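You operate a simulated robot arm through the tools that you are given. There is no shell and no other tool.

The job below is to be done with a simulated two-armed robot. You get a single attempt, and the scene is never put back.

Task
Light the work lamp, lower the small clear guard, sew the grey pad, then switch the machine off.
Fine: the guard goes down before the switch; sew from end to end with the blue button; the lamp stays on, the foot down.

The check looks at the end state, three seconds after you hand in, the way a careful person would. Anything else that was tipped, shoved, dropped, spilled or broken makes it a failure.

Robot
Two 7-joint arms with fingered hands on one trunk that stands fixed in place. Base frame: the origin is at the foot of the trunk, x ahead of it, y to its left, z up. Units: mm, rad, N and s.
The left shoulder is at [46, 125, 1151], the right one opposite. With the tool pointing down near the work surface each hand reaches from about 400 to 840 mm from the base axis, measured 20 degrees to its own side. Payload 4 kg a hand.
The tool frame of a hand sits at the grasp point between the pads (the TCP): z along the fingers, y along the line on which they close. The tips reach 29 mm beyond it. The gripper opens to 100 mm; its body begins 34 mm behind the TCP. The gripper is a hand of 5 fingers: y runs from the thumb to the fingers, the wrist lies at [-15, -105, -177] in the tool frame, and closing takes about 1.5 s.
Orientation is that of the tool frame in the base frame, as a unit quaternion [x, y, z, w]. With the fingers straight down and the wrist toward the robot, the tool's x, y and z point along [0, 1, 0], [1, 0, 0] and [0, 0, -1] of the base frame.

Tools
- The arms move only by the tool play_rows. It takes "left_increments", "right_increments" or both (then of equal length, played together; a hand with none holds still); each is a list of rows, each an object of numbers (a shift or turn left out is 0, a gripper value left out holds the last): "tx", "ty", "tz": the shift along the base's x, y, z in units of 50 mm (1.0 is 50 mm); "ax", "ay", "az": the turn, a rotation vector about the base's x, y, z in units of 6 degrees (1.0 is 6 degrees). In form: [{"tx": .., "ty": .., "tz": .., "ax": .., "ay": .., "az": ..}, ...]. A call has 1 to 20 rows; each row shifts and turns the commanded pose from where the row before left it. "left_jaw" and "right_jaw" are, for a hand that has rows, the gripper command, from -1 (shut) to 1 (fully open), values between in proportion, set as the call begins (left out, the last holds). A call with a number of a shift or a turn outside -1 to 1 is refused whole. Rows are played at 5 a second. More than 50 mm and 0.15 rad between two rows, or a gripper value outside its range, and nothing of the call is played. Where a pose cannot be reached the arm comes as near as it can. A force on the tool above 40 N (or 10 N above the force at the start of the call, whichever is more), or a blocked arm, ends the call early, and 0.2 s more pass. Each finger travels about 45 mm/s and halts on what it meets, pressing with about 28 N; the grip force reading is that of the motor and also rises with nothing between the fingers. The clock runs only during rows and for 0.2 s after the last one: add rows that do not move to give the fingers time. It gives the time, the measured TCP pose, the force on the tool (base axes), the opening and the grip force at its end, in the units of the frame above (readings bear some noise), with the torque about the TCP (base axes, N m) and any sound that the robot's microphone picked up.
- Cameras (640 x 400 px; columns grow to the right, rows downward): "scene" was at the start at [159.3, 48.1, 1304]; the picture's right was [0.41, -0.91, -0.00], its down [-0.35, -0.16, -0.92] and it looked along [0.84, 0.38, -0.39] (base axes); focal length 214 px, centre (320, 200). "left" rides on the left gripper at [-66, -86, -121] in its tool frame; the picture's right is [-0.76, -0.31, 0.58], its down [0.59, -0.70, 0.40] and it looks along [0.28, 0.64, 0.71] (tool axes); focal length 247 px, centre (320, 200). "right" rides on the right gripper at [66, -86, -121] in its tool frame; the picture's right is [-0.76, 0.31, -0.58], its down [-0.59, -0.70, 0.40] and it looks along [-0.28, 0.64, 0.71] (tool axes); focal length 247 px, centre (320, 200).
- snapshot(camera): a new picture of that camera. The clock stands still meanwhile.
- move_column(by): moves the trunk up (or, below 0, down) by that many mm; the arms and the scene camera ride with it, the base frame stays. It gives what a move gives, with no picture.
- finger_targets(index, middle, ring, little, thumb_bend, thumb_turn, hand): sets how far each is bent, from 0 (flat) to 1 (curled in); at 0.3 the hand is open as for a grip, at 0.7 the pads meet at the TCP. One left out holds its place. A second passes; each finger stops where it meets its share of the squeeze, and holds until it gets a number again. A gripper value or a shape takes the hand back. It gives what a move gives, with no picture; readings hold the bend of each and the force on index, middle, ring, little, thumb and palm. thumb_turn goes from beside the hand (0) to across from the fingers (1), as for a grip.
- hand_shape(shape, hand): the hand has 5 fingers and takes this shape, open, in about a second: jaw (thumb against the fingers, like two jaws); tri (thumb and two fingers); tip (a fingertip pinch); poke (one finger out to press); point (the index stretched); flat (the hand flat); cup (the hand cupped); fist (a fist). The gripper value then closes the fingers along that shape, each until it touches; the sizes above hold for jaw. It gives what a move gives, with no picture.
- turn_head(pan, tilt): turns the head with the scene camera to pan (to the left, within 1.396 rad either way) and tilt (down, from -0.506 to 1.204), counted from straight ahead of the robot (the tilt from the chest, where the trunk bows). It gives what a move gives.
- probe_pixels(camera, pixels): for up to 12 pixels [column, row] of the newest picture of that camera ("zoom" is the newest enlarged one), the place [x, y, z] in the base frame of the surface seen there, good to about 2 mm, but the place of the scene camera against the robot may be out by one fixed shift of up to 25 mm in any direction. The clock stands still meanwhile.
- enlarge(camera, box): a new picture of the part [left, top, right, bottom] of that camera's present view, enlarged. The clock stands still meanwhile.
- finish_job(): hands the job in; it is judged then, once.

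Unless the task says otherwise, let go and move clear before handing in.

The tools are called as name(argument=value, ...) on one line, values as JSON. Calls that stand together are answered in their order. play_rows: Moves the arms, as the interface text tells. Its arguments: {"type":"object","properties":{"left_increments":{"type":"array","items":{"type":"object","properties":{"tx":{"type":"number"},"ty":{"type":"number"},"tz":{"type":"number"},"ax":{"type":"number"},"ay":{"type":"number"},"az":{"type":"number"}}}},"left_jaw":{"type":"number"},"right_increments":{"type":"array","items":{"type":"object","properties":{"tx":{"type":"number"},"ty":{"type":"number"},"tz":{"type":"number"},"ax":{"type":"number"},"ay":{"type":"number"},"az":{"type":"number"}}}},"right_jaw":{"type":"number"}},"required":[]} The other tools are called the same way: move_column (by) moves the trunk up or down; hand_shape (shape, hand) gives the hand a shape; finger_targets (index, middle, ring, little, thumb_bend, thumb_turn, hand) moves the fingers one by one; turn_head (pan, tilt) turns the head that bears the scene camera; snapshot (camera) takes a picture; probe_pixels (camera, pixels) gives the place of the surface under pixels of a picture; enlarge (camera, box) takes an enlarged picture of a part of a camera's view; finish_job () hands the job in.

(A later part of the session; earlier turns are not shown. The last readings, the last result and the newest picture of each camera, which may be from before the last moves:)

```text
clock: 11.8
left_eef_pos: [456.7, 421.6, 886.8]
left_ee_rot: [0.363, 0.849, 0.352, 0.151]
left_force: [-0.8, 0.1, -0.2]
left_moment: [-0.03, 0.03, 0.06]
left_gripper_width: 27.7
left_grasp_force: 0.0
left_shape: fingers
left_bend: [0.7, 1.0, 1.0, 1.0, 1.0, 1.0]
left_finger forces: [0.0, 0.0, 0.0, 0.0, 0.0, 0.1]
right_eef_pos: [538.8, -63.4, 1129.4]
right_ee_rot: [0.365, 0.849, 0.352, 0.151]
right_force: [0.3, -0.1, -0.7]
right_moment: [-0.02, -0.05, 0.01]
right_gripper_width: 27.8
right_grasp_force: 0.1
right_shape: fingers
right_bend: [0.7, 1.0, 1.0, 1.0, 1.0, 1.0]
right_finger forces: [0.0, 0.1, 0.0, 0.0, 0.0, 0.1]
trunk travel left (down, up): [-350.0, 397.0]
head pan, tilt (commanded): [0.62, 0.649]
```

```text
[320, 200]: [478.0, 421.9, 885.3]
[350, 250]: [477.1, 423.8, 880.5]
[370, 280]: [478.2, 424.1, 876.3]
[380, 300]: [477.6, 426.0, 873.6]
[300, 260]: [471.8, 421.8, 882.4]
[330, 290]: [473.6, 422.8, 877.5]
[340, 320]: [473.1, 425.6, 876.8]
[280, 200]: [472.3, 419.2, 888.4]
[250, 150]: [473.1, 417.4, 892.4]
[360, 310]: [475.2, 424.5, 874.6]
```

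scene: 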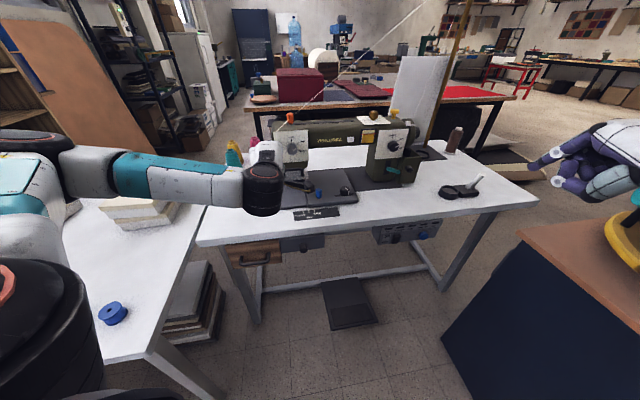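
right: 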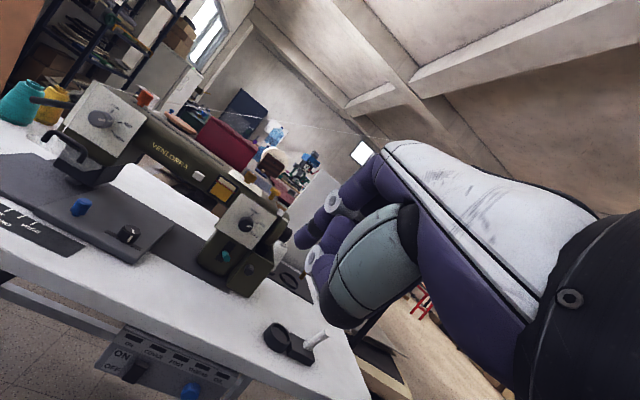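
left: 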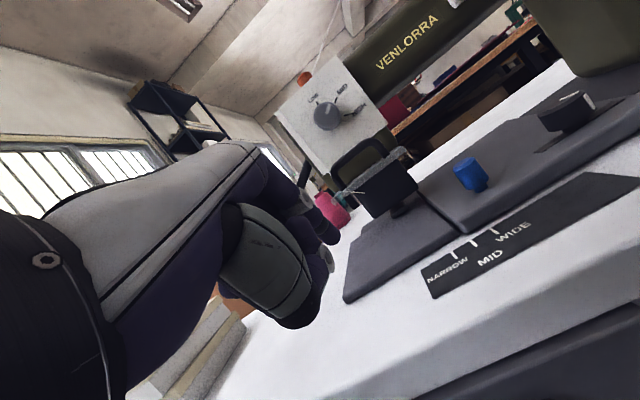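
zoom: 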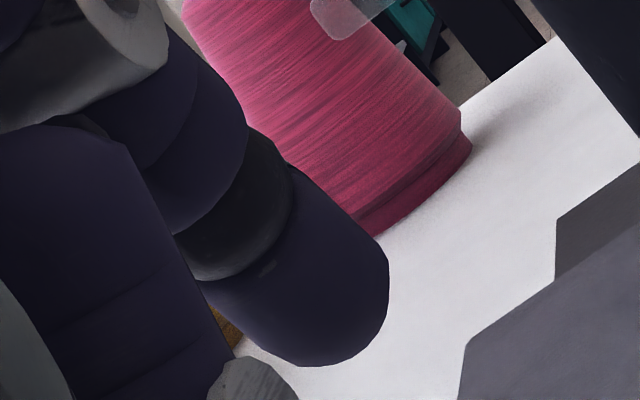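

Tip center is at about TCP + 18 mm (d), +5 mm (e), −15 mm (z) for this posture. I'll raise the left hand and bring the index 30 mm short of the white lamp button at (791,387,990).

play_rows(left_increments=[{"tz": 0.8}, {"tz": 0.8}, {"tz": 0.73}, {"tx": 0.73, "ty": -0.175}, {"tx": 0.73, "ty": -0.175}, {"tx": 0.73, "ty": -0.175}, {"tx": 0.73, "ty": -0.175}, {"tx": 0.73, "ty": -0.175}, {"tx": 0.73, "ty": -0.175}, {"tx": 0.73, "ty": -0.175}, {"tx": 0.7, "ty": -0.175}, {}])

snapshot(camera="left")

snapshot(camera="scene")

```text
clock: 14.4
left_eef_pos: [749.5, 350.2, 1001.1]
left_ee_rot: [0.363, 0.849, 0.352, 0.151]
left_force: [-0.4, 0.2, 0.4]
left_moment: [-0.01, -0.03, 0.03]
left_gripper_width: 27.6
left_grasp_force: 0.0
left_shape: fingers
left_bend: [0.7, 1.0, 1.0, 1.0, 1.0, 1.0]
left_finger forces: [0.1, 0.1, 0.0, 0.1, 0.0, 0.0]
right_eef_pos: [539.6, -63.3, 1130.4]
right_ee_rot: [0.363, 0.849, 0.352, 0.151]
right_force: [-0.4, 0.6, 0.0]
right_moment: [0.01, 0.01, 0.02]
right_gripper_width: 27.6
right_grasp_force: 0.0
right_shape: fingers
right_bend: [0.7, 1.0, 1.0, 1.0, 1.0, 1.0]
right_finger forces: [0.0, 0.0, 0.0, 0.0, 0.0, 0.1]
trunk travel left (down, up): [-350.0, 397.0]
head pan, tilt (commanded): [0.62, 0.649]
```

```text
taken
```

left: 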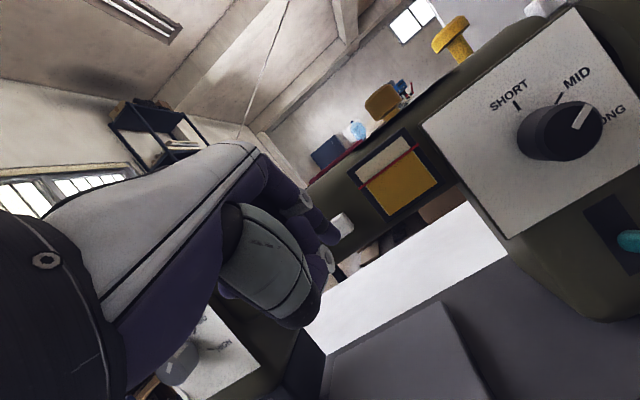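

```text
taken
```

scene: 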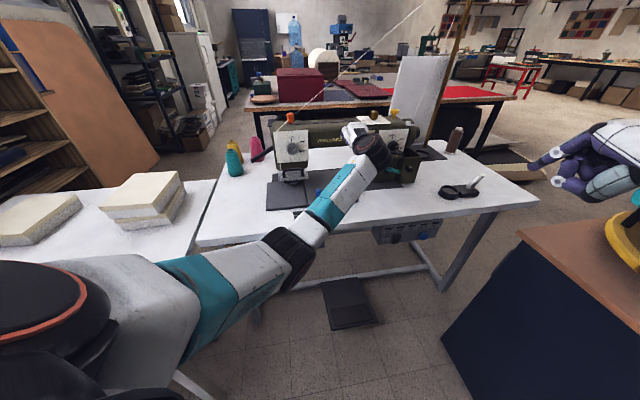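

The button is seen just beyond the fingertip at left-camera (343,224). I'll enlarge and probe both the tip and the button.

enlarge(camera="left", box=[300, 190, 380, 270])

probe_pixels(camera="zoom", pixels=[[350, 150], [370, 170], [330, 190], [300, 250], [270, 180], [310, 215], [340, 130], [380, 200], [280, 230], [315, 235]])

```text
5.00 times, centred on (340, 230) of left
```

zoom: 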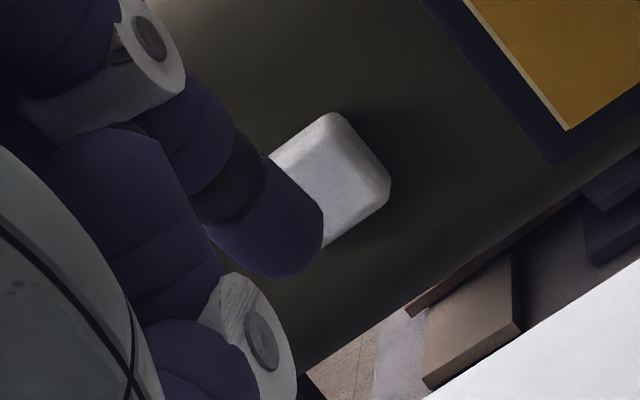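

```text
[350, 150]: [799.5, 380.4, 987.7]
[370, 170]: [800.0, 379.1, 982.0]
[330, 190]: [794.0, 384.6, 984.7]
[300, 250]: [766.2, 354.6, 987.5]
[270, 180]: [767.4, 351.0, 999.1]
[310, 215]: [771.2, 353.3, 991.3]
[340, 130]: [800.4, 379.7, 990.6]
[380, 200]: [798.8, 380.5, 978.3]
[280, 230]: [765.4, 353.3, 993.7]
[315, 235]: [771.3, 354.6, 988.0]
```

The tip (d≈806, e≈267, z≈988) is lined up with the button face (d≈841, center e≈266, z≈988). I'll advance along the machine's depth direction, slowly for the last millimetres.

play_rows(left_increments=[{"tx": 0.145, "ty": 0.138}, {"tx": 0.145, "ty": 0.138}, {"tx": 0.0725, "ty": 0.069}, {"tx": 0.029, "ty": 0.0276}, {"tx": 0.029, "ty": 0.0276}, {"tx": 0.029, "ty": 0.0276}, {"tx": 0.029, "ty": 0.0276}])

enlarge(camera="left", box=[300, 190, 380, 270])

```text
clock: 16.0
left_eef_pos: [773.8, 373.8, 1002.1]
left_ee_rot: [0.364, 0.849, 0.352, 0.151]
left_force: [-0.8, -2.0, 0.2]
left_moment: [0.02, 0.03, -0.05]
left_gripper_width: 26.8
left_grasp_force: 0.4
left_shape: fingers
left_bend: [0.7, 1.0, 1.0, 1.0, 1.0, 1.0]
left_finger forces: [1.8, 0.0, 0.0, 0.0, 0.0, 0.0]
right_eef_pos: [540.1, -63.0, 1128.9]
right_ee_rot: [0.364, 0.85, 0.351, 0.15]
right_force: [-0.2, -0.6, -0.1]
right_moment: [0.01, -0.01, -0.02]
right_gripper_width: 27.6
right_grasp_force: 0.1
right_shape: fingers
right_bend: [0.7, 1.0, 1.0, 1.0, 1.0, 1.0]
right_finger forces: [0.1, 0.1, 0.0, 0.0, 0.0, 0.1]
trunk travel left (down, up): [-350.0, 397.0]
head pan, tilt (commanded): [0.62, 0.649]
heard: click
```

```text
5.00 times, centred on (340, 230) of left
```

zoom: 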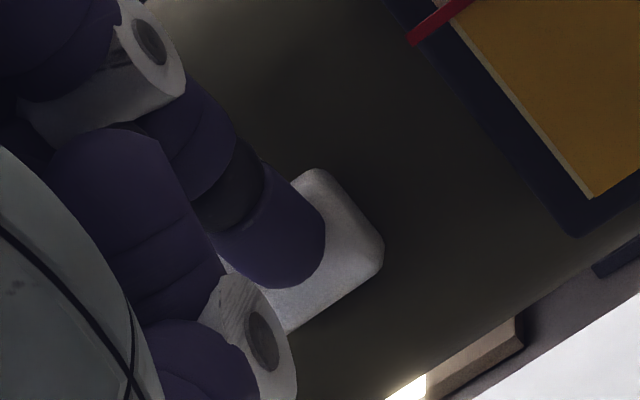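

A click was heard and a bright strip appears at zoom (405,388), so the lamp seems lit. I'll back straight off and check that it stays lit.

play_rows(left_increments=[{"tx": -0.2, "ty": -0.19}, {"tx": -0.4, "ty": -0.38}, {"tx": -0.6, "ty": -0.57}, {"tx": -0.6, "ty": -0.57}, {"tx": -0.6, "ty": -0.57}, {"tx": -0.6, "ty": 0.4}, {"tx": -0.6, "ty": 0.4}, {}])

snapshot(camera="left")

enlarge(camera="scene", box=[260, 100, 440, 220])

```text
clock: 17.8
left_eef_pos: [595.2, 298.9, 1000.3]
left_ee_rot: [0.364, 0.849, 0.352, 0.151]
left_force: [0.0, -0.4, 0.1]
left_moment: [0.0, 0.0, 0.01]
left_gripper_width: 27.7
left_grasp_force: 0.2
left_shape: fingers
left_bend: [0.7, 1.0, 1.0, 1.0, 1.0, 1.0]
left_finger forces: [0.0, 0.1, 0.0, 0.0, 0.0, 0.1]
right_eef_pos: [539.2, -63.3, 1129.7]
right_ee_rot: [0.364, 0.849, 0.352, 0.151]
right_force: [-0.1, 0.7, -0.4]
right_moment: [0.01, 0.0, 0.0]
right_gripper_width: 27.6
right_grasp_force: 0.1
right_shape: fingers
right_bend: [0.7, 1.0, 1.0, 1.0, 1.0, 1.0]
right_finger forces: [0.1, 0.0, 0.0, 0.1, 0.0, 0.0]
trunk travel left (down, up): [-350.0, 397.0]
head pan, tilt (commanded): [0.62, 0.649]
```

```text
taken
```

left: 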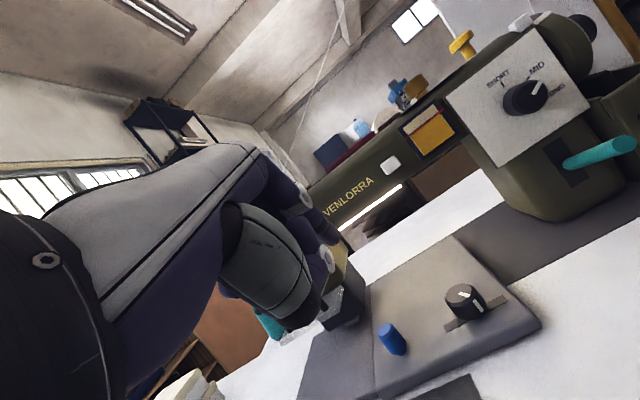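

```text
3.33 times, centred on (350, 160) of scene
```

zoom: 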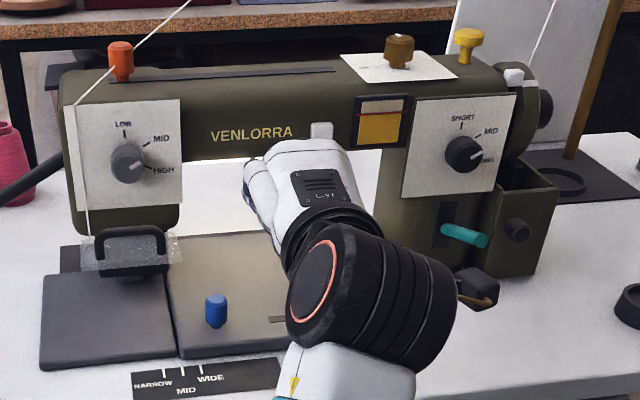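

The lamp strip under the arm is lit (left camera (370,210)) and stays lit after release. Now for the guard: I'll flatten the left hand so the extended fingers can press down across the handle bar, and check where the fingertips go.

hand_shape(shape="flat", hand="left")

snapshot(camera="left")

snapshot(camera="scene")

```text
clock: 18.7
left_eef_pos: [594.2, 298.6, 1001.1]
left_ee_rot: [0.364, 0.849, 0.352, 0.151]
left_force: [-0.2, -0.8, 0.6]
left_moment: [0.0, 0.03, 0.02]
left_gripper_width: 0.1
left_grasp_force: 0.0
left_shape: flat
left_bend: [0.0, 0.0, 0.0, 0.0, 0.7, 0.0]
left_finger forces: [0.0, 0.0, 0.0, 0.0, 0.1, 0.0]
right_eef_pos: [539.3, -63.2, 1129.8]
right_ee_rot: [0.364, 0.849, 0.351, 0.151]
right_force: [0.3, 0.4, 0.5]
right_moment: [0.04, -0.02, 0.01]
right_gripper_width: 27.8
right_grasp_force: 0.1
right_shape: fingers
right_bend: [0.7, 1.0, 1.0, 1.0, 1.0, 1.0]
right_finger forces: [0.1, 0.0, 0.1, 0.1, 0.0, 0.0]
trunk travel left (down, up): [-350.0, 397.0]
head pan, tilt (commanded): [0.62, 0.649]
```

```text
taken
```

left: 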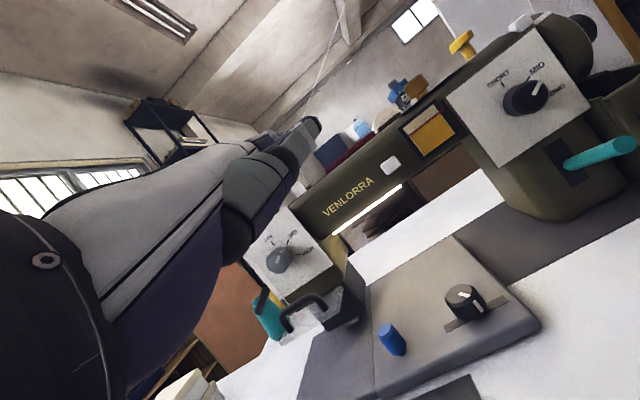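

```text
taken
```

scene: 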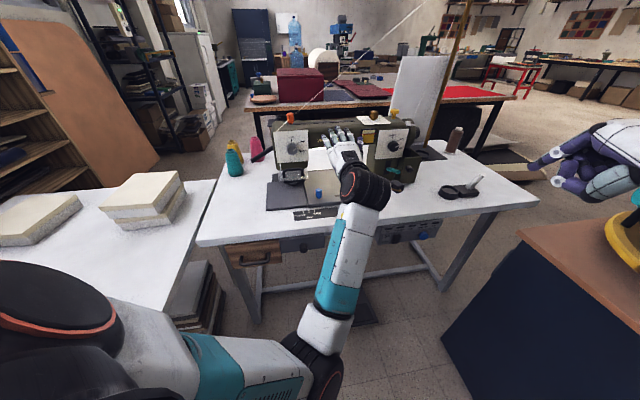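

The flat hand points forward with fingertips near left-camera (315,122). I'll enlarge both and probe tips to know their direction and offset.

enlarge(camera="left", box=[200, 90, 360, 310])

probe_pixels(camera="left", pixels=[[314, 123], [295, 140], [270, 165], [250, 180], [240, 205], [230, 235], [295, 160], [265, 140], [237, 250]])

enlarge(camera="scene", box=[280, 100, 420, 220])

probe_pixels(camera="zoom", pixels=[[225, 145], [255, 145], [285, 145], [310, 160], [275, 190], [290, 230], [320, 210], [340, 190], [240, 185], [330, 270]])

```text
1.82 times, centred on (280, 200) of left
```

zoom: 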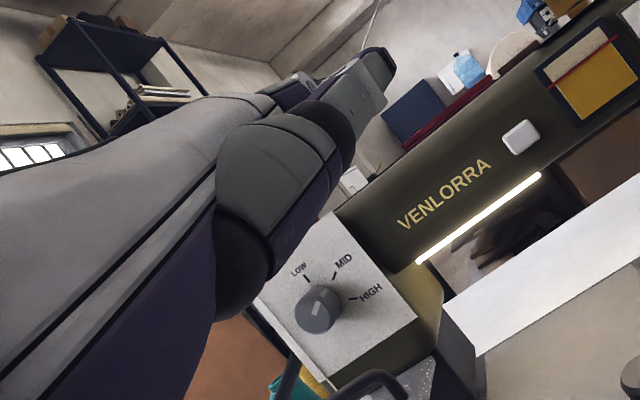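

```text
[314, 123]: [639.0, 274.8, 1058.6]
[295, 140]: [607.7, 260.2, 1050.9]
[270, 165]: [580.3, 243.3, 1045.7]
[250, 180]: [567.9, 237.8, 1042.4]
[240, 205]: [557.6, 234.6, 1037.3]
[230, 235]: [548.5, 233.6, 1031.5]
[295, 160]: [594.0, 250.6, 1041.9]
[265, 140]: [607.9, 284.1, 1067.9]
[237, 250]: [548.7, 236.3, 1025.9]
```

```text
3.33 times, centred on (350, 160) of scene
```

zoom: 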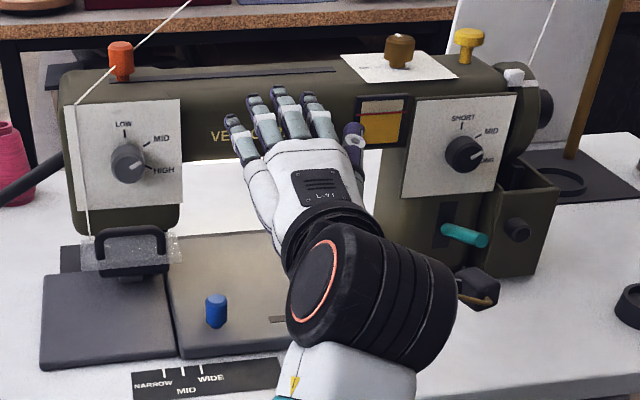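

```text
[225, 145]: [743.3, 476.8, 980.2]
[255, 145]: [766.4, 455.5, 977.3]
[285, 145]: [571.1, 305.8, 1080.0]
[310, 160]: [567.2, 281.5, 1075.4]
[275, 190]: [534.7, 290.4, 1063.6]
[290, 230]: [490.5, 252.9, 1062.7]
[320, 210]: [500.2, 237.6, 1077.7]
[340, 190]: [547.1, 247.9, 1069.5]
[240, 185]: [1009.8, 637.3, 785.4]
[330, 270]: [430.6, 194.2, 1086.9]
```

I'll probe the visible fingertips in that scene zoom.

probe_pixels(camera="zoom", pixels=[[232, 122], [254, 100], [278, 91], [308, 98], [318, 118], [290, 110], [265, 118], [242, 138], [355, 128], [352, 150], [325, 130], [235, 125]])

```text
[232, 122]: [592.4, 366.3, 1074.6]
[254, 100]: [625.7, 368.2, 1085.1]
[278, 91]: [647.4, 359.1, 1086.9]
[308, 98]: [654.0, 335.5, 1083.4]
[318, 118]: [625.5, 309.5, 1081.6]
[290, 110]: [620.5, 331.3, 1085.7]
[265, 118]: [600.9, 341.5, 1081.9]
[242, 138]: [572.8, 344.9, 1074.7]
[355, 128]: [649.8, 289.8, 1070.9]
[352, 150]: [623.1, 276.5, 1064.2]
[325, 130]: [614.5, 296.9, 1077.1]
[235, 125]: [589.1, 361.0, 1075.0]
```

Flat fingers point straight along the machine's depth direction, ~66–80 mm above the TCP. I'll pitch the hand 20° so the fingers slope down, and bring it in front of the guard, still clear of the handle.

play_rows(left_increments=[{"tx": -0.486, "ty": 0.54, "tz": -0.505, "ax": -0.575, "ay": 0.604}, {"tx": -0.486, "ty": 0.54, "tz": -0.505, "ax": -0.575, "ay": 0.604}, {"tx": -0.486, "ty": 0.54, "tz": -0.505, "ax": -0.575, "ay": 0.604}, {"tx": -0.486, "ty": 0.54, "tz": -0.505, "ax": -0.575, "ay": 0.604}, {}])

snapshot(camera="left")

enlarge(camera="scene", box=[240, 100, 400, 220])

```text
clock: 19.9
left_eef_pos: [495.4, 406.0, 901.6]
left_ee_rot: [0.385, 0.897, 0.199, 0.085]
left_force: [-0.6, -0.3, 0.0]
left_moment: [0.01, -0.01, -0.01]
left_gripper_width: 0.1
left_grasp_force: 0.0
left_shape: flat
left_bend: [0.0, 0.0, 0.0, 0.0, 0.7, 0.0]
left_finger forces: [0.0, 0.0, 0.0, 0.1, 0.0, 0.0]
right_eef_pos: [537.7, -64.2, 1129.1]
right_ee_rot: [0.365, 0.848, 0.353, 0.151]
right_force: [-0.5, -0.3, -0.2]
right_moment: [-0.05, 0.01, -0.03]
right_gripper_width: 27.7
right_grasp_force: 0.0
right_shape: fingers
right_bend: [0.7, 1.0, 1.0, 1.0, 1.0, 1.0]
right_finger forces: [0.0, 0.0, 0.1, 0.0, 0.0, 0.0]
trunk travel left (down, up): [-350.0, 397.0]
head pan, tilt (commanded): [0.62, 0.649]
```

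```text
taken
```

left: 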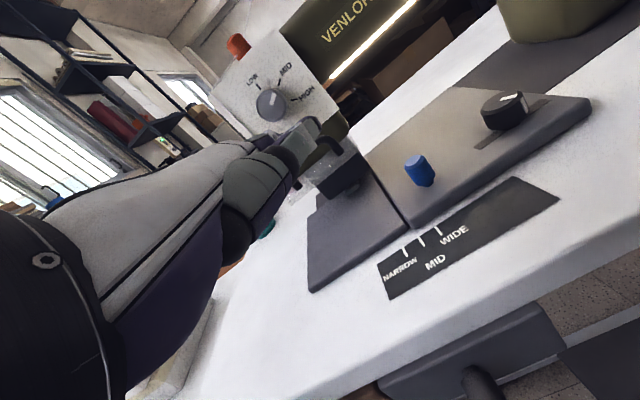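

```text
3.33 times, centred on (320, 160) of scene
```

zoom: 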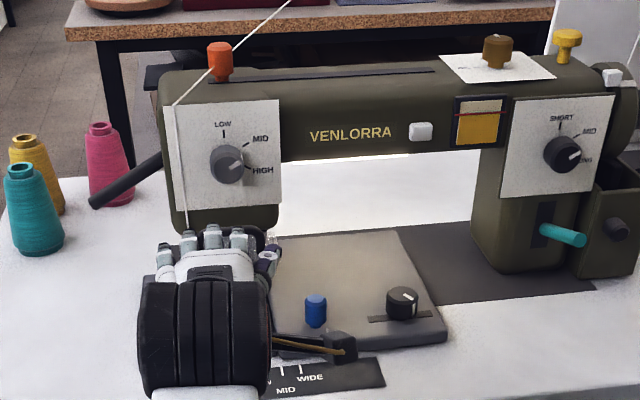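

The fingers are lined up with the handle; I'll probe the fingertips and the handle in this zoom to confirm offsets before moving in.

probe_pixels(camera="zoom", pixels=[[238, 234], [213, 229], [188, 237], [163, 248], [258, 238], [262, 232], [268, 252], [225, 226], [232, 250], [270, 246]])

enlarge(camera="left", box=[240, 90, 380, 210])

probe_pixels(camera="zoom", pixels=[[345, 140], [330, 110], [300, 150], [420, 220], [340, 250], [260, 170], [395, 160], [375, 185], [430, 285], [360, 250]])

```text
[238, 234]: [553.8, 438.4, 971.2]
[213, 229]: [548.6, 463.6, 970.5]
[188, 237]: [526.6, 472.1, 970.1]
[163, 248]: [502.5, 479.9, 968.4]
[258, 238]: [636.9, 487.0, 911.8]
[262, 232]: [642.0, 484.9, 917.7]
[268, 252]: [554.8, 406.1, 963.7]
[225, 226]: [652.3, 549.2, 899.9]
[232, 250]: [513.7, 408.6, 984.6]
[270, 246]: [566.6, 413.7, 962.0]
```

```text
3.33 times, centred on (310, 150) of left
```

zoom: 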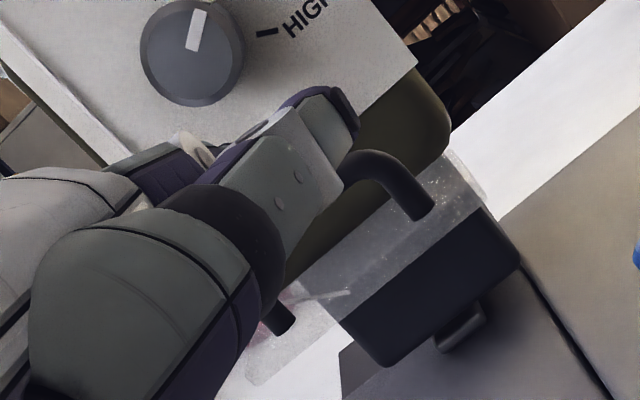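

```text
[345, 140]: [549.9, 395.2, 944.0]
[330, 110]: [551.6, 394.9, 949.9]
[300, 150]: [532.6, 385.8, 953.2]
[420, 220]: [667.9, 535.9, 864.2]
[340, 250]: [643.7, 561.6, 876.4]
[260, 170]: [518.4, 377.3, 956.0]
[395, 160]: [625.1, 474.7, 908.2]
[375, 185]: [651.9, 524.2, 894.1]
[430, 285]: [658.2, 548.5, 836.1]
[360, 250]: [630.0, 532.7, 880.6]
```

The bar sits at d≈780, z≈908–920, e 19–87, and the fingers (index e≈59, middle e≈38) are aligned above it; the dial knob's underside is ~z 970, so I'll go in low at 15 mm above the bar.

play_rows(left_increments=[{"tz": -0.22}, {"tx": 0.308, "ty": 0.293}, {"tx": 0.308, "ty": 0.293}, {"tx": 0.308, "ty": 0.293}, {"tx": 0.308, "ty": 0.293}, {}])

snapshot(camera="left")

enlarge(camera="left", box=[240, 70, 400, 200])

enlarge(camera="scene", box=[240, 100, 400, 220])

```text
clock: 21.3
left_eef_pos: [557.4, 465.7, 890.3]
left_ee_rot: [0.385, 0.897, 0.199, 0.086]
left_force: [0.9, -0.2, -0.2]
left_moment: [0.01, 0.03, -0.05]
left_gripper_width: 0.0
left_grasp_force: 0.2
left_shape: flat
left_bend: [0.0, 0.0, 0.0, 0.0, 0.7, 0.0]
left_finger forces: [0.0, 0.0, 0.0, 0.0, 0.0, 0.0]
right_eef_pos: [539.1, -63.4, 1129.5]
right_ee_rot: [0.364, 0.849, 0.352, 0.15]
right_force: [-0.2, 0.0, -0.9]
right_moment: [0.0, 0.0, 0.0]
right_gripper_width: 27.9
right_grasp_force: 0.0
right_shape: fingers
right_bend: [0.7, 1.0, 1.0, 1.0, 1.0, 1.0]
right_finger forces: [0.0, 0.0, 0.0, 0.1, 0.0, 0.0]
trunk travel left (down, up): [-350.0, 397.0]
head pan, tilt (commanded): [0.62, 0.649]
```

```text
taken
```

left: 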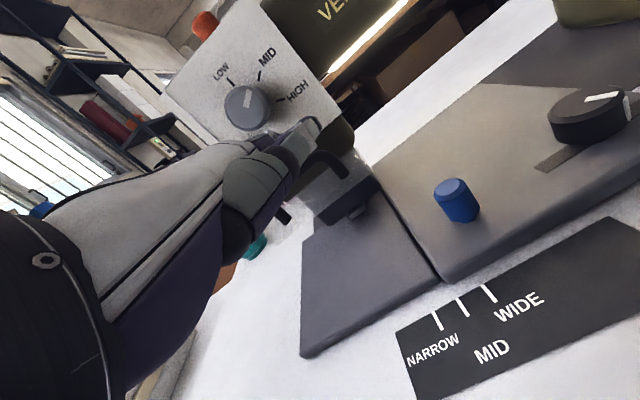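

```text
3.08 times, centred on (320, 135) of left
```

zoom: 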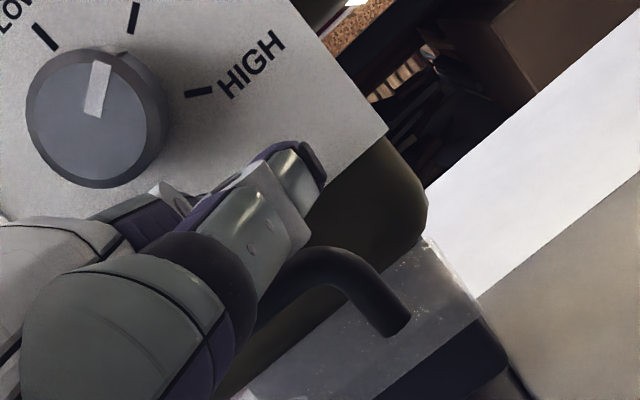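

```text
3.33 times, centred on (320, 160) of scene
```

zoom: 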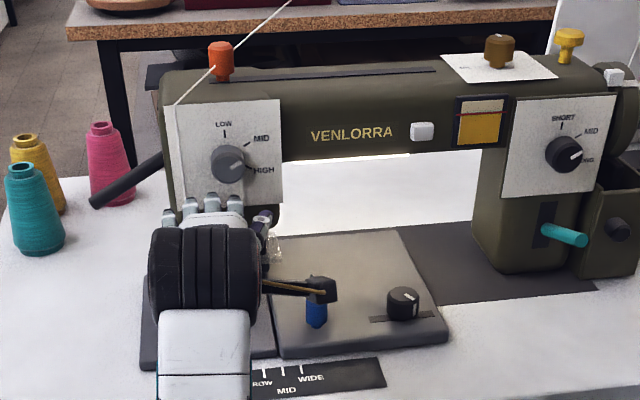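

The fingertips are just over the bar, below the dial. I'll press down gently 30 mm in small steps and look.

play_rows(left_increments=[{"tz": -0.12}, {"tz": -0.12}, {"tz": -0.12}, {"tz": -0.12}, {"tz": -0.12}])

enlarge(camera="left", box=[240, 70, 400, 200])

```text
clock: 22.5
left_eef_pos: [557.3, 466.0, 860.0]
left_ee_rot: [0.384, 0.898, 0.198, 0.086]
left_force: [0.3, 0.0, -0.5]
left_moment: [-0.01, -0.02, 0.01]
left_gripper_width: 0.1
left_grasp_force: 0.2
left_shape: flat
left_bend: [0.0, 0.0, 0.0, 0.0, 0.7, 0.0]
left_finger forces: [0.4, 0.0, 0.0, 0.0, 0.0, 0.0]
right_eef_pos: [539.8, -64.2, 1130.1]
right_ee_rot: [0.365, 0.849, 0.351, 0.151]
right_force: [0.3, -0.8, -0.8]
right_moment: [-0.04, -0.03, -0.01]
right_gripper_width: 27.7
right_grasp_force: 0.0
right_shape: fingers
right_bend: [0.7, 1.0, 1.0, 1.0, 1.0, 1.0]
right_finger forces: [0.1, 0.0, 0.1, 0.0, 0.0, 0.0]
trunk travel left (down, up): [-350.0, 397.0]
head pan, tilt (commanded): [0.62, 0.649]
```

```text
3.08 times, centred on (320, 135) of left
```

zoom: 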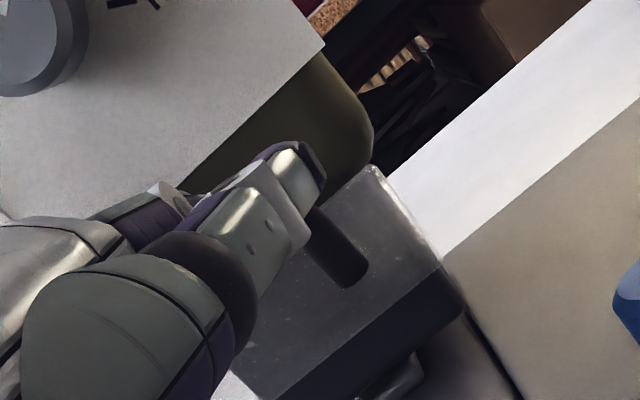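

Index reads 0.4 N and the plate looks to be tilting down with little resistance. I'll continue down another 30 mm.

play_rows(left_increments=[{"tz": -0.12}, {"tz": -0.12}, {"tz": -0.12}, {"tz": -0.12}, {"tz": -0.12}])

enlarge(camera="left", box=[240, 70, 400, 200])

enlarge(camera="scene", box=[240, 120, 360, 220])

```text
clock: 23.7
left_eef_pos: [557.4, 464.4, 830.6]
left_ee_rot: [0.385, 0.897, 0.201, 0.086]
left_force: [-5.8, -5.7, 6.6]
left_moment: [0.63, -0.6, 0.09]
left_gripper_width: 0.0
left_grasp_force: 0.0
left_shape: flat
left_bend: [0.0, 0.0, 0.0, 0.0, 0.7, 0.0]
left_finger forces: [0.0, 9.0, 0.4, 0.0, 0.0, 0.0]
right_eef_pos: [537.8, -63.6, 1129.2]
right_ee_rot: [0.364, 0.849, 0.353, 0.151]
right_force: [-0.5, -0.2, -0.1]
right_moment: [-0.03, -0.02, 0.0]
right_gripper_width: 27.5
right_grasp_force: 0.1
right_shape: fingers
right_bend: [0.7, 1.0, 1.0, 1.0, 1.0, 1.0]
right_finger forces: [0.0, 0.0, 0.0, 0.0, 0.0, 0.1]
trunk travel left (down, up): [-350.0, 397.0]
head pan, tilt (commanded): [0.62, 0.649]
```

```text
3.08 times, centred on (320, 135) of left
```

zoom: 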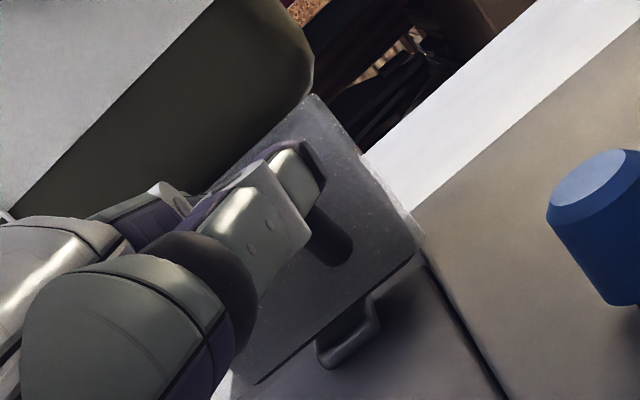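

```text
4.00 times, centred on (300, 170) of scene
```

zoom: 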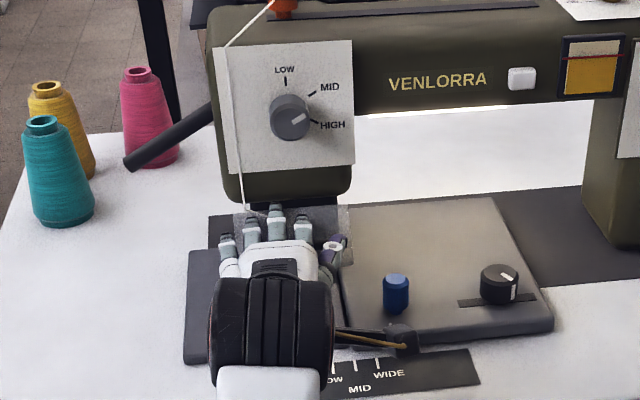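

The plate has swung to near vertical and the middle finger now reads 9 N against it. I'll withdraw along the finger axis (back and slightly up) and check whether it's fully down.

play_rows(left_increments=[{"tx": -0.136, "ty": -0.13, "tz": 0.075}, {"tx": -0.272, "ty": -0.26, "tz": 0.145}, {"tx": -0.272, "ty": -0.26, "tz": 0.145}, {"tx": -0.272, "ty": -0.26, "tz": 0.145}, {"tx": -0.272, "ty": -0.26, "tz": 0.145}, {"tx": -0.272, "ty": -0.26, "tz": 0.145}, {}])

snapshot(camera="left")

enlarge(camera="left", box=[260, 90, 390, 200])

enlarge(camera="scene", box=[250, 140, 330, 210])

```text
clock: 25.3
left_eef_pos: [482.5, 399.0, 873.6]
left_ee_rot: [0.383, 0.897, 0.204, 0.085]
left_force: [0.5, -0.7, -0.1]
left_moment: [0.02, 0.0, -0.02]
left_gripper_width: 0.0
left_grasp_force: 0.1
left_shape: flat
left_bend: [0.0, 0.0, 0.0, 0.0, 0.7, 0.0]
left_finger forces: [0.0, 0.1, 0.0, 0.0, 0.0, 0.0]
right_eef_pos: [539.0, -64.1, 1129.6]
right_ee_rot: [0.364, 0.849, 0.351, 0.15]
right_force: [0.1, -0.7, 0.8]
right_moment: [0.0, 0.02, 0.02]
right_gripper_width: 27.6
right_grasp_force: 0.0
right_shape: fingers
right_bend: [0.7, 1.0, 1.0, 1.0, 1.0, 1.0]
right_finger forces: [0.0, 0.0, 0.1, 0.0, 0.1, 0.0]
trunk travel left (down, up): [-350.0, 397.0]
head pan, tilt (commanded): [0.62, 0.649]
```

```text
taken
```

left: 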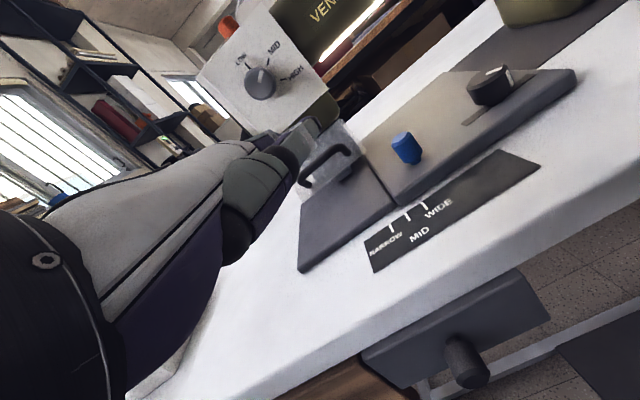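

```text
3.64 times, centred on (325, 145) of left
```

zoom: 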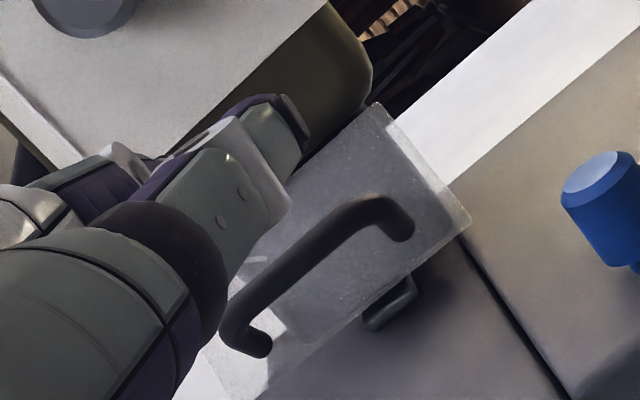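

```text
5.71 times, centred on (290, 175) of scene
```

zoom: 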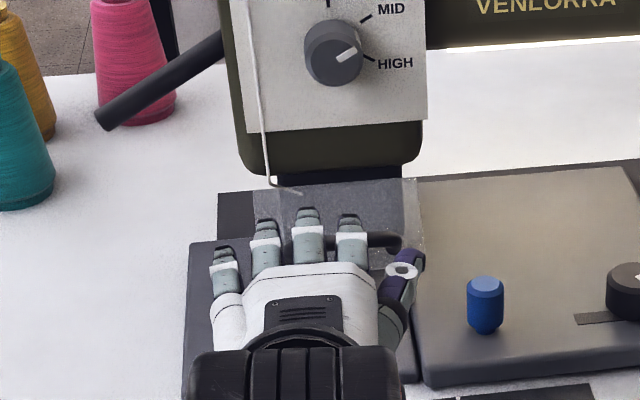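

The plate hangs steeply now. I'll back the hand off a bit more for a clear look and measure the plate's tilt.

play_rows(left_increments=[{"tx": -0.3, "ty": -0.28, "tz": 0.5}, {"tx": -0.3, "ty": -0.28, "tz": 0.5}, {"tx": -0.1, "ty": 0.4, "tz": 0.5}, {"tx": -0.1, "ty": 0.6}, {}])

snapshot(camera="left")

enlarge(camera="scene", box=[250, 140, 330, 210])

```text
clock: 26.5
left_eef_pos: [443.2, 416.4, 945.2]
left_ee_rot: [0.385, 0.897, 0.199, 0.085]
left_force: [0.5, 0.9, 0.5]
left_moment: [-0.01, -0.01, 0.0]
left_gripper_width: 0.0
left_grasp_force: 0.0
left_shape: flat
left_bend: [0.0, 0.0, 0.0, 0.0, 0.7, 0.0]
left_finger forces: [0.0, 0.0, 0.1, 0.0, 0.0, 0.1]
right_eef_pos: [540.6, -63.4, 1129.4]
right_ee_rot: [0.364, 0.849, 0.351, 0.151]
right_force: [-0.8, -0.7, -0.4]
right_moment: [0.02, 0.03, 0.0]
right_gripper_width: 27.9
right_grasp_force: 0.1
right_shape: fingers
right_bend: [0.7, 1.0, 1.0, 1.0, 1.0, 1.0]
right_finger forces: [0.1, 0.0, 0.0, 0.0, 0.0, 0.1]
trunk travel left (down, up): [-350.0, 397.0]
head pan, tilt (commanded): [0.62, 0.649]
```

```text
taken
```

left: 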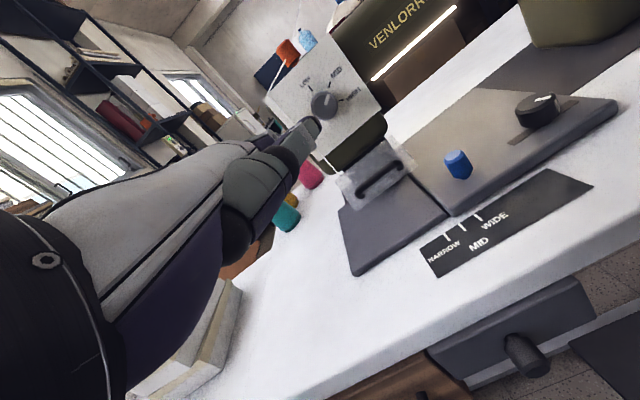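

```text
5.71 times, centred on (290, 175) of scene
```

zoom: 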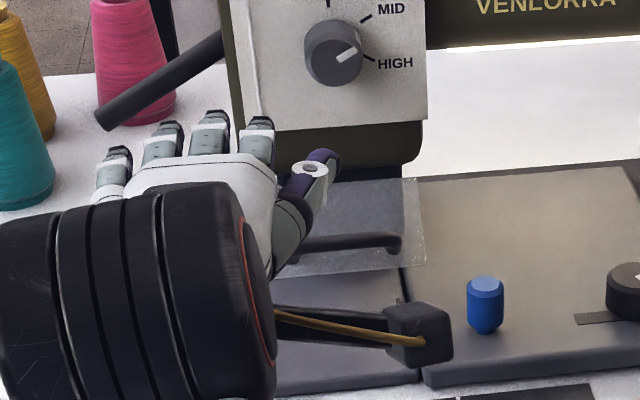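

enlarge(camera="left", box=[320, 120, 430, 220])

probe_pixels(camera="zoom", pixels=[[370, 120], [300, 170], [500, 180], [460, 220], [200, 330], [390, 200], [250, 250], [130, 260], [240, 380], [340, 230], [530, 200], [440, 150]])

```text
4.00 times, centred on (375, 170) of left
```

zoom: 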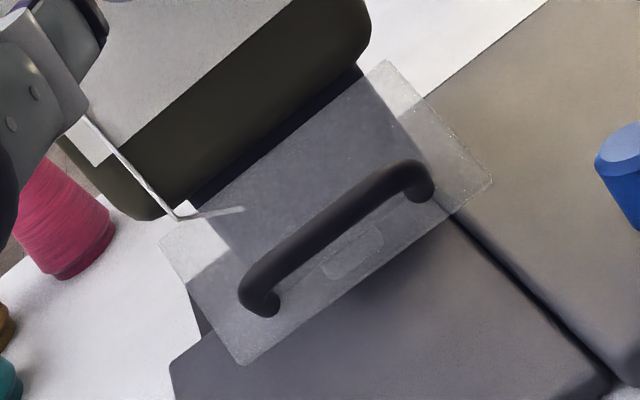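

```text
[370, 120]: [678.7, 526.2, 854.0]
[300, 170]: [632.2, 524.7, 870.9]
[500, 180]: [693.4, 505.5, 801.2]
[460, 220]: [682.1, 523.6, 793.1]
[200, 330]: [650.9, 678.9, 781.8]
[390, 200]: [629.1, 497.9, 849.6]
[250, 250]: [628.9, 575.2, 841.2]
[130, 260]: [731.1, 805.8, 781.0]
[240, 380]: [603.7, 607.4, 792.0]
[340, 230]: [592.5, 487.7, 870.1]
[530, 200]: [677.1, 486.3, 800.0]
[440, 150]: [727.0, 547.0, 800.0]
```

Probes on the plate (d 820/z 871 and d 800/z 850) show the guard is only about 45° down, pivoting near d≈832, z≈883, and it stays put by friction. I'll go back with flatter fingers and shallower overlap, and approach the bar again from above.

play_rows(left_increments=[{"tx": 0.528, "ty": -0.099, "tz": -0.45, "ax": 0.575, "ay": -0.604}, {"tx": 0.528, "ty": -0.099, "tz": -0.45, "ax": 0.575, "ay": -0.604}, {"tz": -0.62}, {"tz": -0.62}, {"tx": 0.353, "ty": 0.336}, {"tx": 0.353, "ty": 0.336}, {"tx": 0.353, "ty": 0.336}, {}])

snapshot(camera="left")

enlarge(camera="left", box=[240, 90, 400, 210])

enlarge(camera="scene", box=[250, 140, 330, 210])

```text
clock: 28.3
left_eef_pos: [550.2, 456.5, 836.9]
left_ee_rot: [0.376, 0.876, 0.277, 0.118]
left_force: [0.2, 0.8, 0.3]
left_moment: [0.04, 0.02, -0.02]
left_gripper_width: 0.0
left_grasp_force: 0.1
left_shape: flat
left_bend: [0.0, 0.0, 0.0, 0.0, 0.7, 0.0]
left_finger forces: [0.0, 0.0, 0.1, 0.0, 0.0, 0.0]
right_eef_pos: [540.2, -62.2, 1130.8]
right_ee_rot: [0.364, 0.85, 0.351, 0.15]
right_force: [0.3, -0.1, 0.8]
right_moment: [0.0, 0.01, 0.01]
right_gripper_width: 27.3
right_grasp_force: 0.0
right_shape: fingers
right_bend: [0.7, 1.0, 1.0, 1.0, 1.0, 1.0]
right_finger forces: [0.0, 0.1, 0.1, 0.1, 0.0, 0.0]
trunk travel left (down, up): [-350.0, 397.0]
head pan, tilt (commanded): [0.62, 0.649]
```

```text
taken
```

left: 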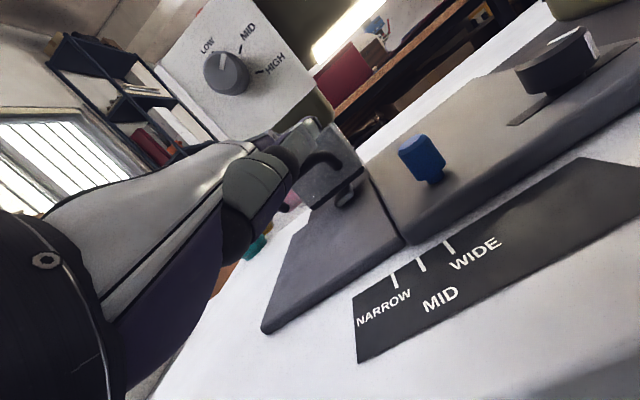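

```text
3.33 times, centred on (320, 150) of left
```

zoom: 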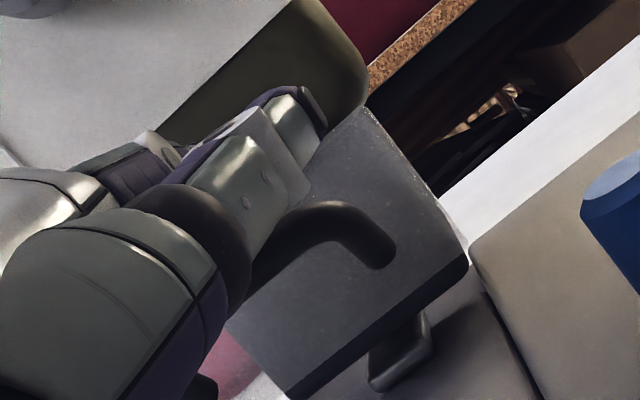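

```text
5.71 times, centred on (290, 175) of scene
```

zoom: 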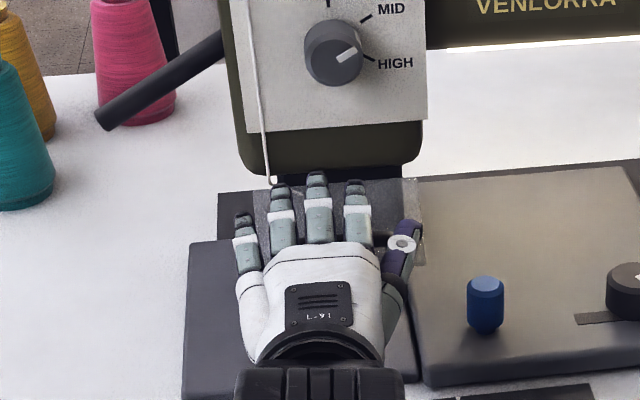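

Fingers are again above the bar with shallow overlap. I'll press down about 42 mm following the arc.

play_rows(left_increments=[{"tz": -0.14}, {"tz": -0.14}, {"tz": -0.14}, {"tz": -0.14, "tx": 0.036, "ty": 0.035}, {"tz": -0.14, "tx": 0.036, "ty": 0.035}, {"tz": -0.14, "tx": 0.036, "ty": 0.035}])

enlarge(camera="left", box=[240, 90, 400, 210])

enlarge(camera="scene", box=[250, 140, 330, 210])

```text
clock: 29.7
left_eef_pos: [553.6, 463.5, 795.0]
left_ee_rot: [0.375, 0.877, 0.276, 0.119]
left_force: [0.1, -0.3, -0.6]
left_moment: [0.02, 0.02, 0.0]
left_gripper_width: 0.0
left_grasp_force: 0.0
left_shape: flat
left_bend: [0.0, 0.0, 0.0, 0.0, 0.7, 0.0]
left_finger forces: [0.5, 0.0, 0.0, 0.0, 0.1, 0.0]
right_eef_pos: [538.9, -63.8, 1128.9]
right_ee_rot: [0.364, 0.849, 0.352, 0.15]
right_force: [0.3, -0.7, 1.2]
right_moment: [-0.02, 0.01, -0.01]
right_gripper_width: 27.6
right_grasp_force: 0.0
right_shape: fingers
right_bend: [0.7, 1.0, 1.0, 1.0, 1.0, 1.0]
right_finger forces: [0.1, 0.0, 0.0, 0.1, 0.1, 0.1]
trunk travel left (down, up): [-350.0, 397.0]
head pan, tilt (commanded): [0.62, 0.649]
```

```text
3.33 times, centred on (320, 150) of left
```

zoom: 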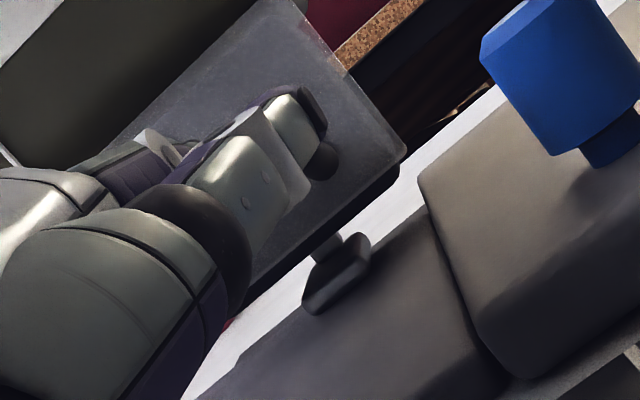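

```text
5.71 times, centred on (290, 175) of scene
```

zoom: 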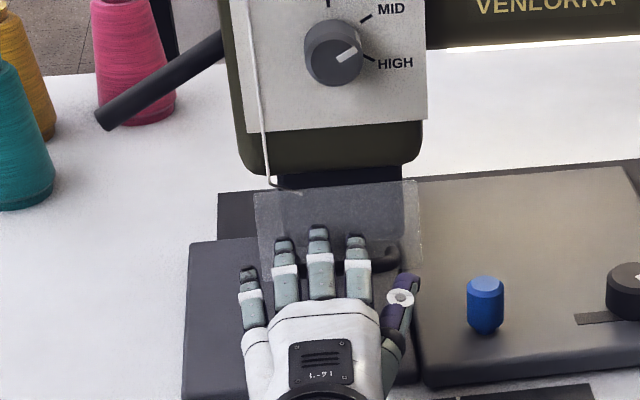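

The guard follows with only 0.5 N. I'll continue along the arc, forward and down, in small steps.

play_rows(left_increments=[{"tz": -0.1, "tx": 0.045, "ty": 0.043}, {"tz": -0.1, "tx": 0.05, "ty": 0.048}, {"tz": -0.09, "tx": 0.055, "ty": 0.052}, {"tz": -0.08, "tx": 0.06, "ty": 0.057}, {"tz": -0.06, "tx": 0.065, "ty": 0.062}, {"tz": -0.05, "tx": 0.065, "ty": 0.062}])

enlarge(camera="left", box=[240, 90, 400, 210])

enlarge(camera="scene", box=[250, 140, 330, 210])

```text
clock: 30.9
left_eef_pos: [563.8, 470.0, 776.4]
left_ee_rot: [0.377, 0.875, 0.278, 0.121]
left_force: [-24.7, -20.4, 6.5]
left_moment: [1.73, -1.97, 0.53]
left_gripper_width: 0.0
left_grasp_force: 0.1
left_shape: flat
left_bend: [0.0, 0.0, 0.0, 0.0, 0.7, 0.0]
left_finger forces: [3.7, 31.8, 2.6, 0.0, 0.1, 0.0]
right_eef_pos: [536.3, -66.7, 1130.9]
right_ee_rot: [0.363, 0.849, 0.353, 0.152]
right_force: [-0.1, 0.8, -0.4]
right_moment: [0.0, 0.03, 0.01]
right_gripper_width: 27.7
right_grasp_force: 0.0
right_shape: fingers
right_bend: [0.7, 1.0, 1.0, 1.0, 1.0, 1.0]
right_finger forces: [0.0, 0.0, 0.0, 0.0, 0.0, 0.0]
trunk travel left (down, up): [-350.0, 397.0]
head pan, tilt (commanded): [0.62, 0.649]
stopped in row 6 (left hand): the force on the tool passed its limit at 46 N (the readings are from after the stop); the commanded pose is now the measured one
```

```text
3.33 times, centred on (320, 150) of left
```

zoom: 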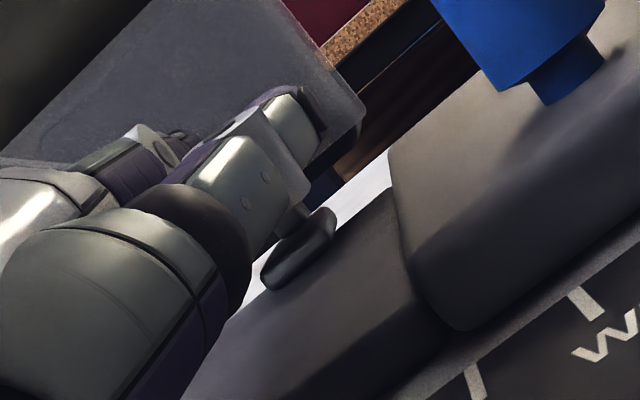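

```text
5.71 times, centred on (290, 175) of scene
```

zoom: 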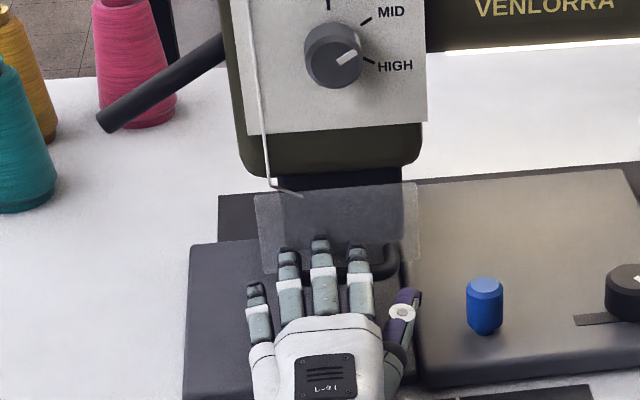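

The hand stopped at 46 N with the middle fingertip at 32 N against the plate, so the guard is likely at its stop. I'll withdraw along the finger axis right away and inspect.

play_rows(left_increments=[{"tx": -0.145, "ty": -0.138, "tz": 0.05}, {"tx": -0.29, "ty": -0.276, "tz": 0.075}, {"tx": -0.29, "ty": -0.276, "tz": 0.075}, {"tx": -0.43, "ty": -0.41, "tz": 0.12}, {"tx": -0.43, "ty": -0.41, "tz": 0.3}, {"tx": -0.3, "ty": -0.28, "tz": 0.8}, {"tx": -0.2, "ty": 0.0, "tz": 0.8}, {}])

snapshot(camera="left")

enlarge(camera="scene", box=[250, 140, 330, 210])

```text
clock: 32.4
left_eef_pos: [502.8, 427.8, 946.2]
left_ee_rot: [0.352, 0.849, 0.362, 0.154]
left_force: [0.6, 0.1, -0.7]
left_moment: [0.0, 0.0, -0.01]
left_gripper_width: 0.0
left_grasp_force: 0.1
left_shape: flat
left_bend: [0.0, 0.0, 0.0, 0.0, 0.7, 0.0]
left_finger forces: [0.1, 0.0, 0.1, 0.0, 0.1, 0.0]
right_eef_pos: [539.8, -63.4, 1129.2]
right_ee_rot: [0.364, 0.849, 0.352, 0.151]
right_force: [0.3, 0.3, 0.3]
right_moment: [0.03, 0.02, 0.0]
right_gripper_width: 28.0
right_grasp_force: 0.0
right_shape: fingers
right_bend: [0.7, 1.0, 1.0, 1.0, 1.0, 1.0]
right_finger forces: [0.0, 0.1, 0.1, 0.0, 0.1, 0.0]
trunk travel left (down, up): [-350.0, 397.0]
head pan, tilt (commanded): [0.62, 0.649]
stopped in row 7 (left hand): the arm was blocked; the commanded pose is now the measured one
```

```text
taken
```

left: 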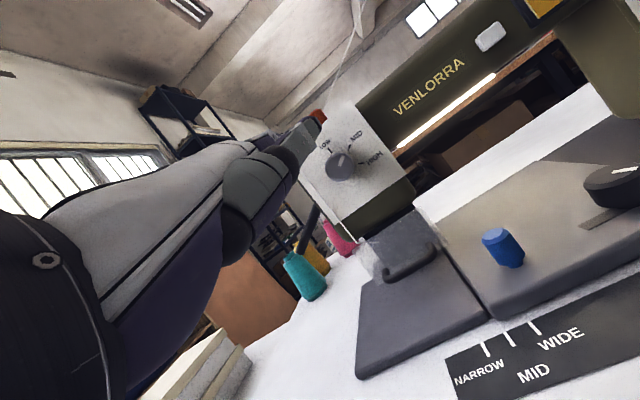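

```text
5.71 times, centred on (290, 175) of scene
```

zoom: 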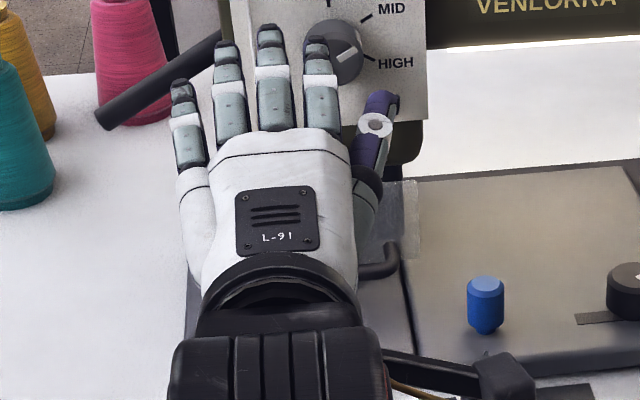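

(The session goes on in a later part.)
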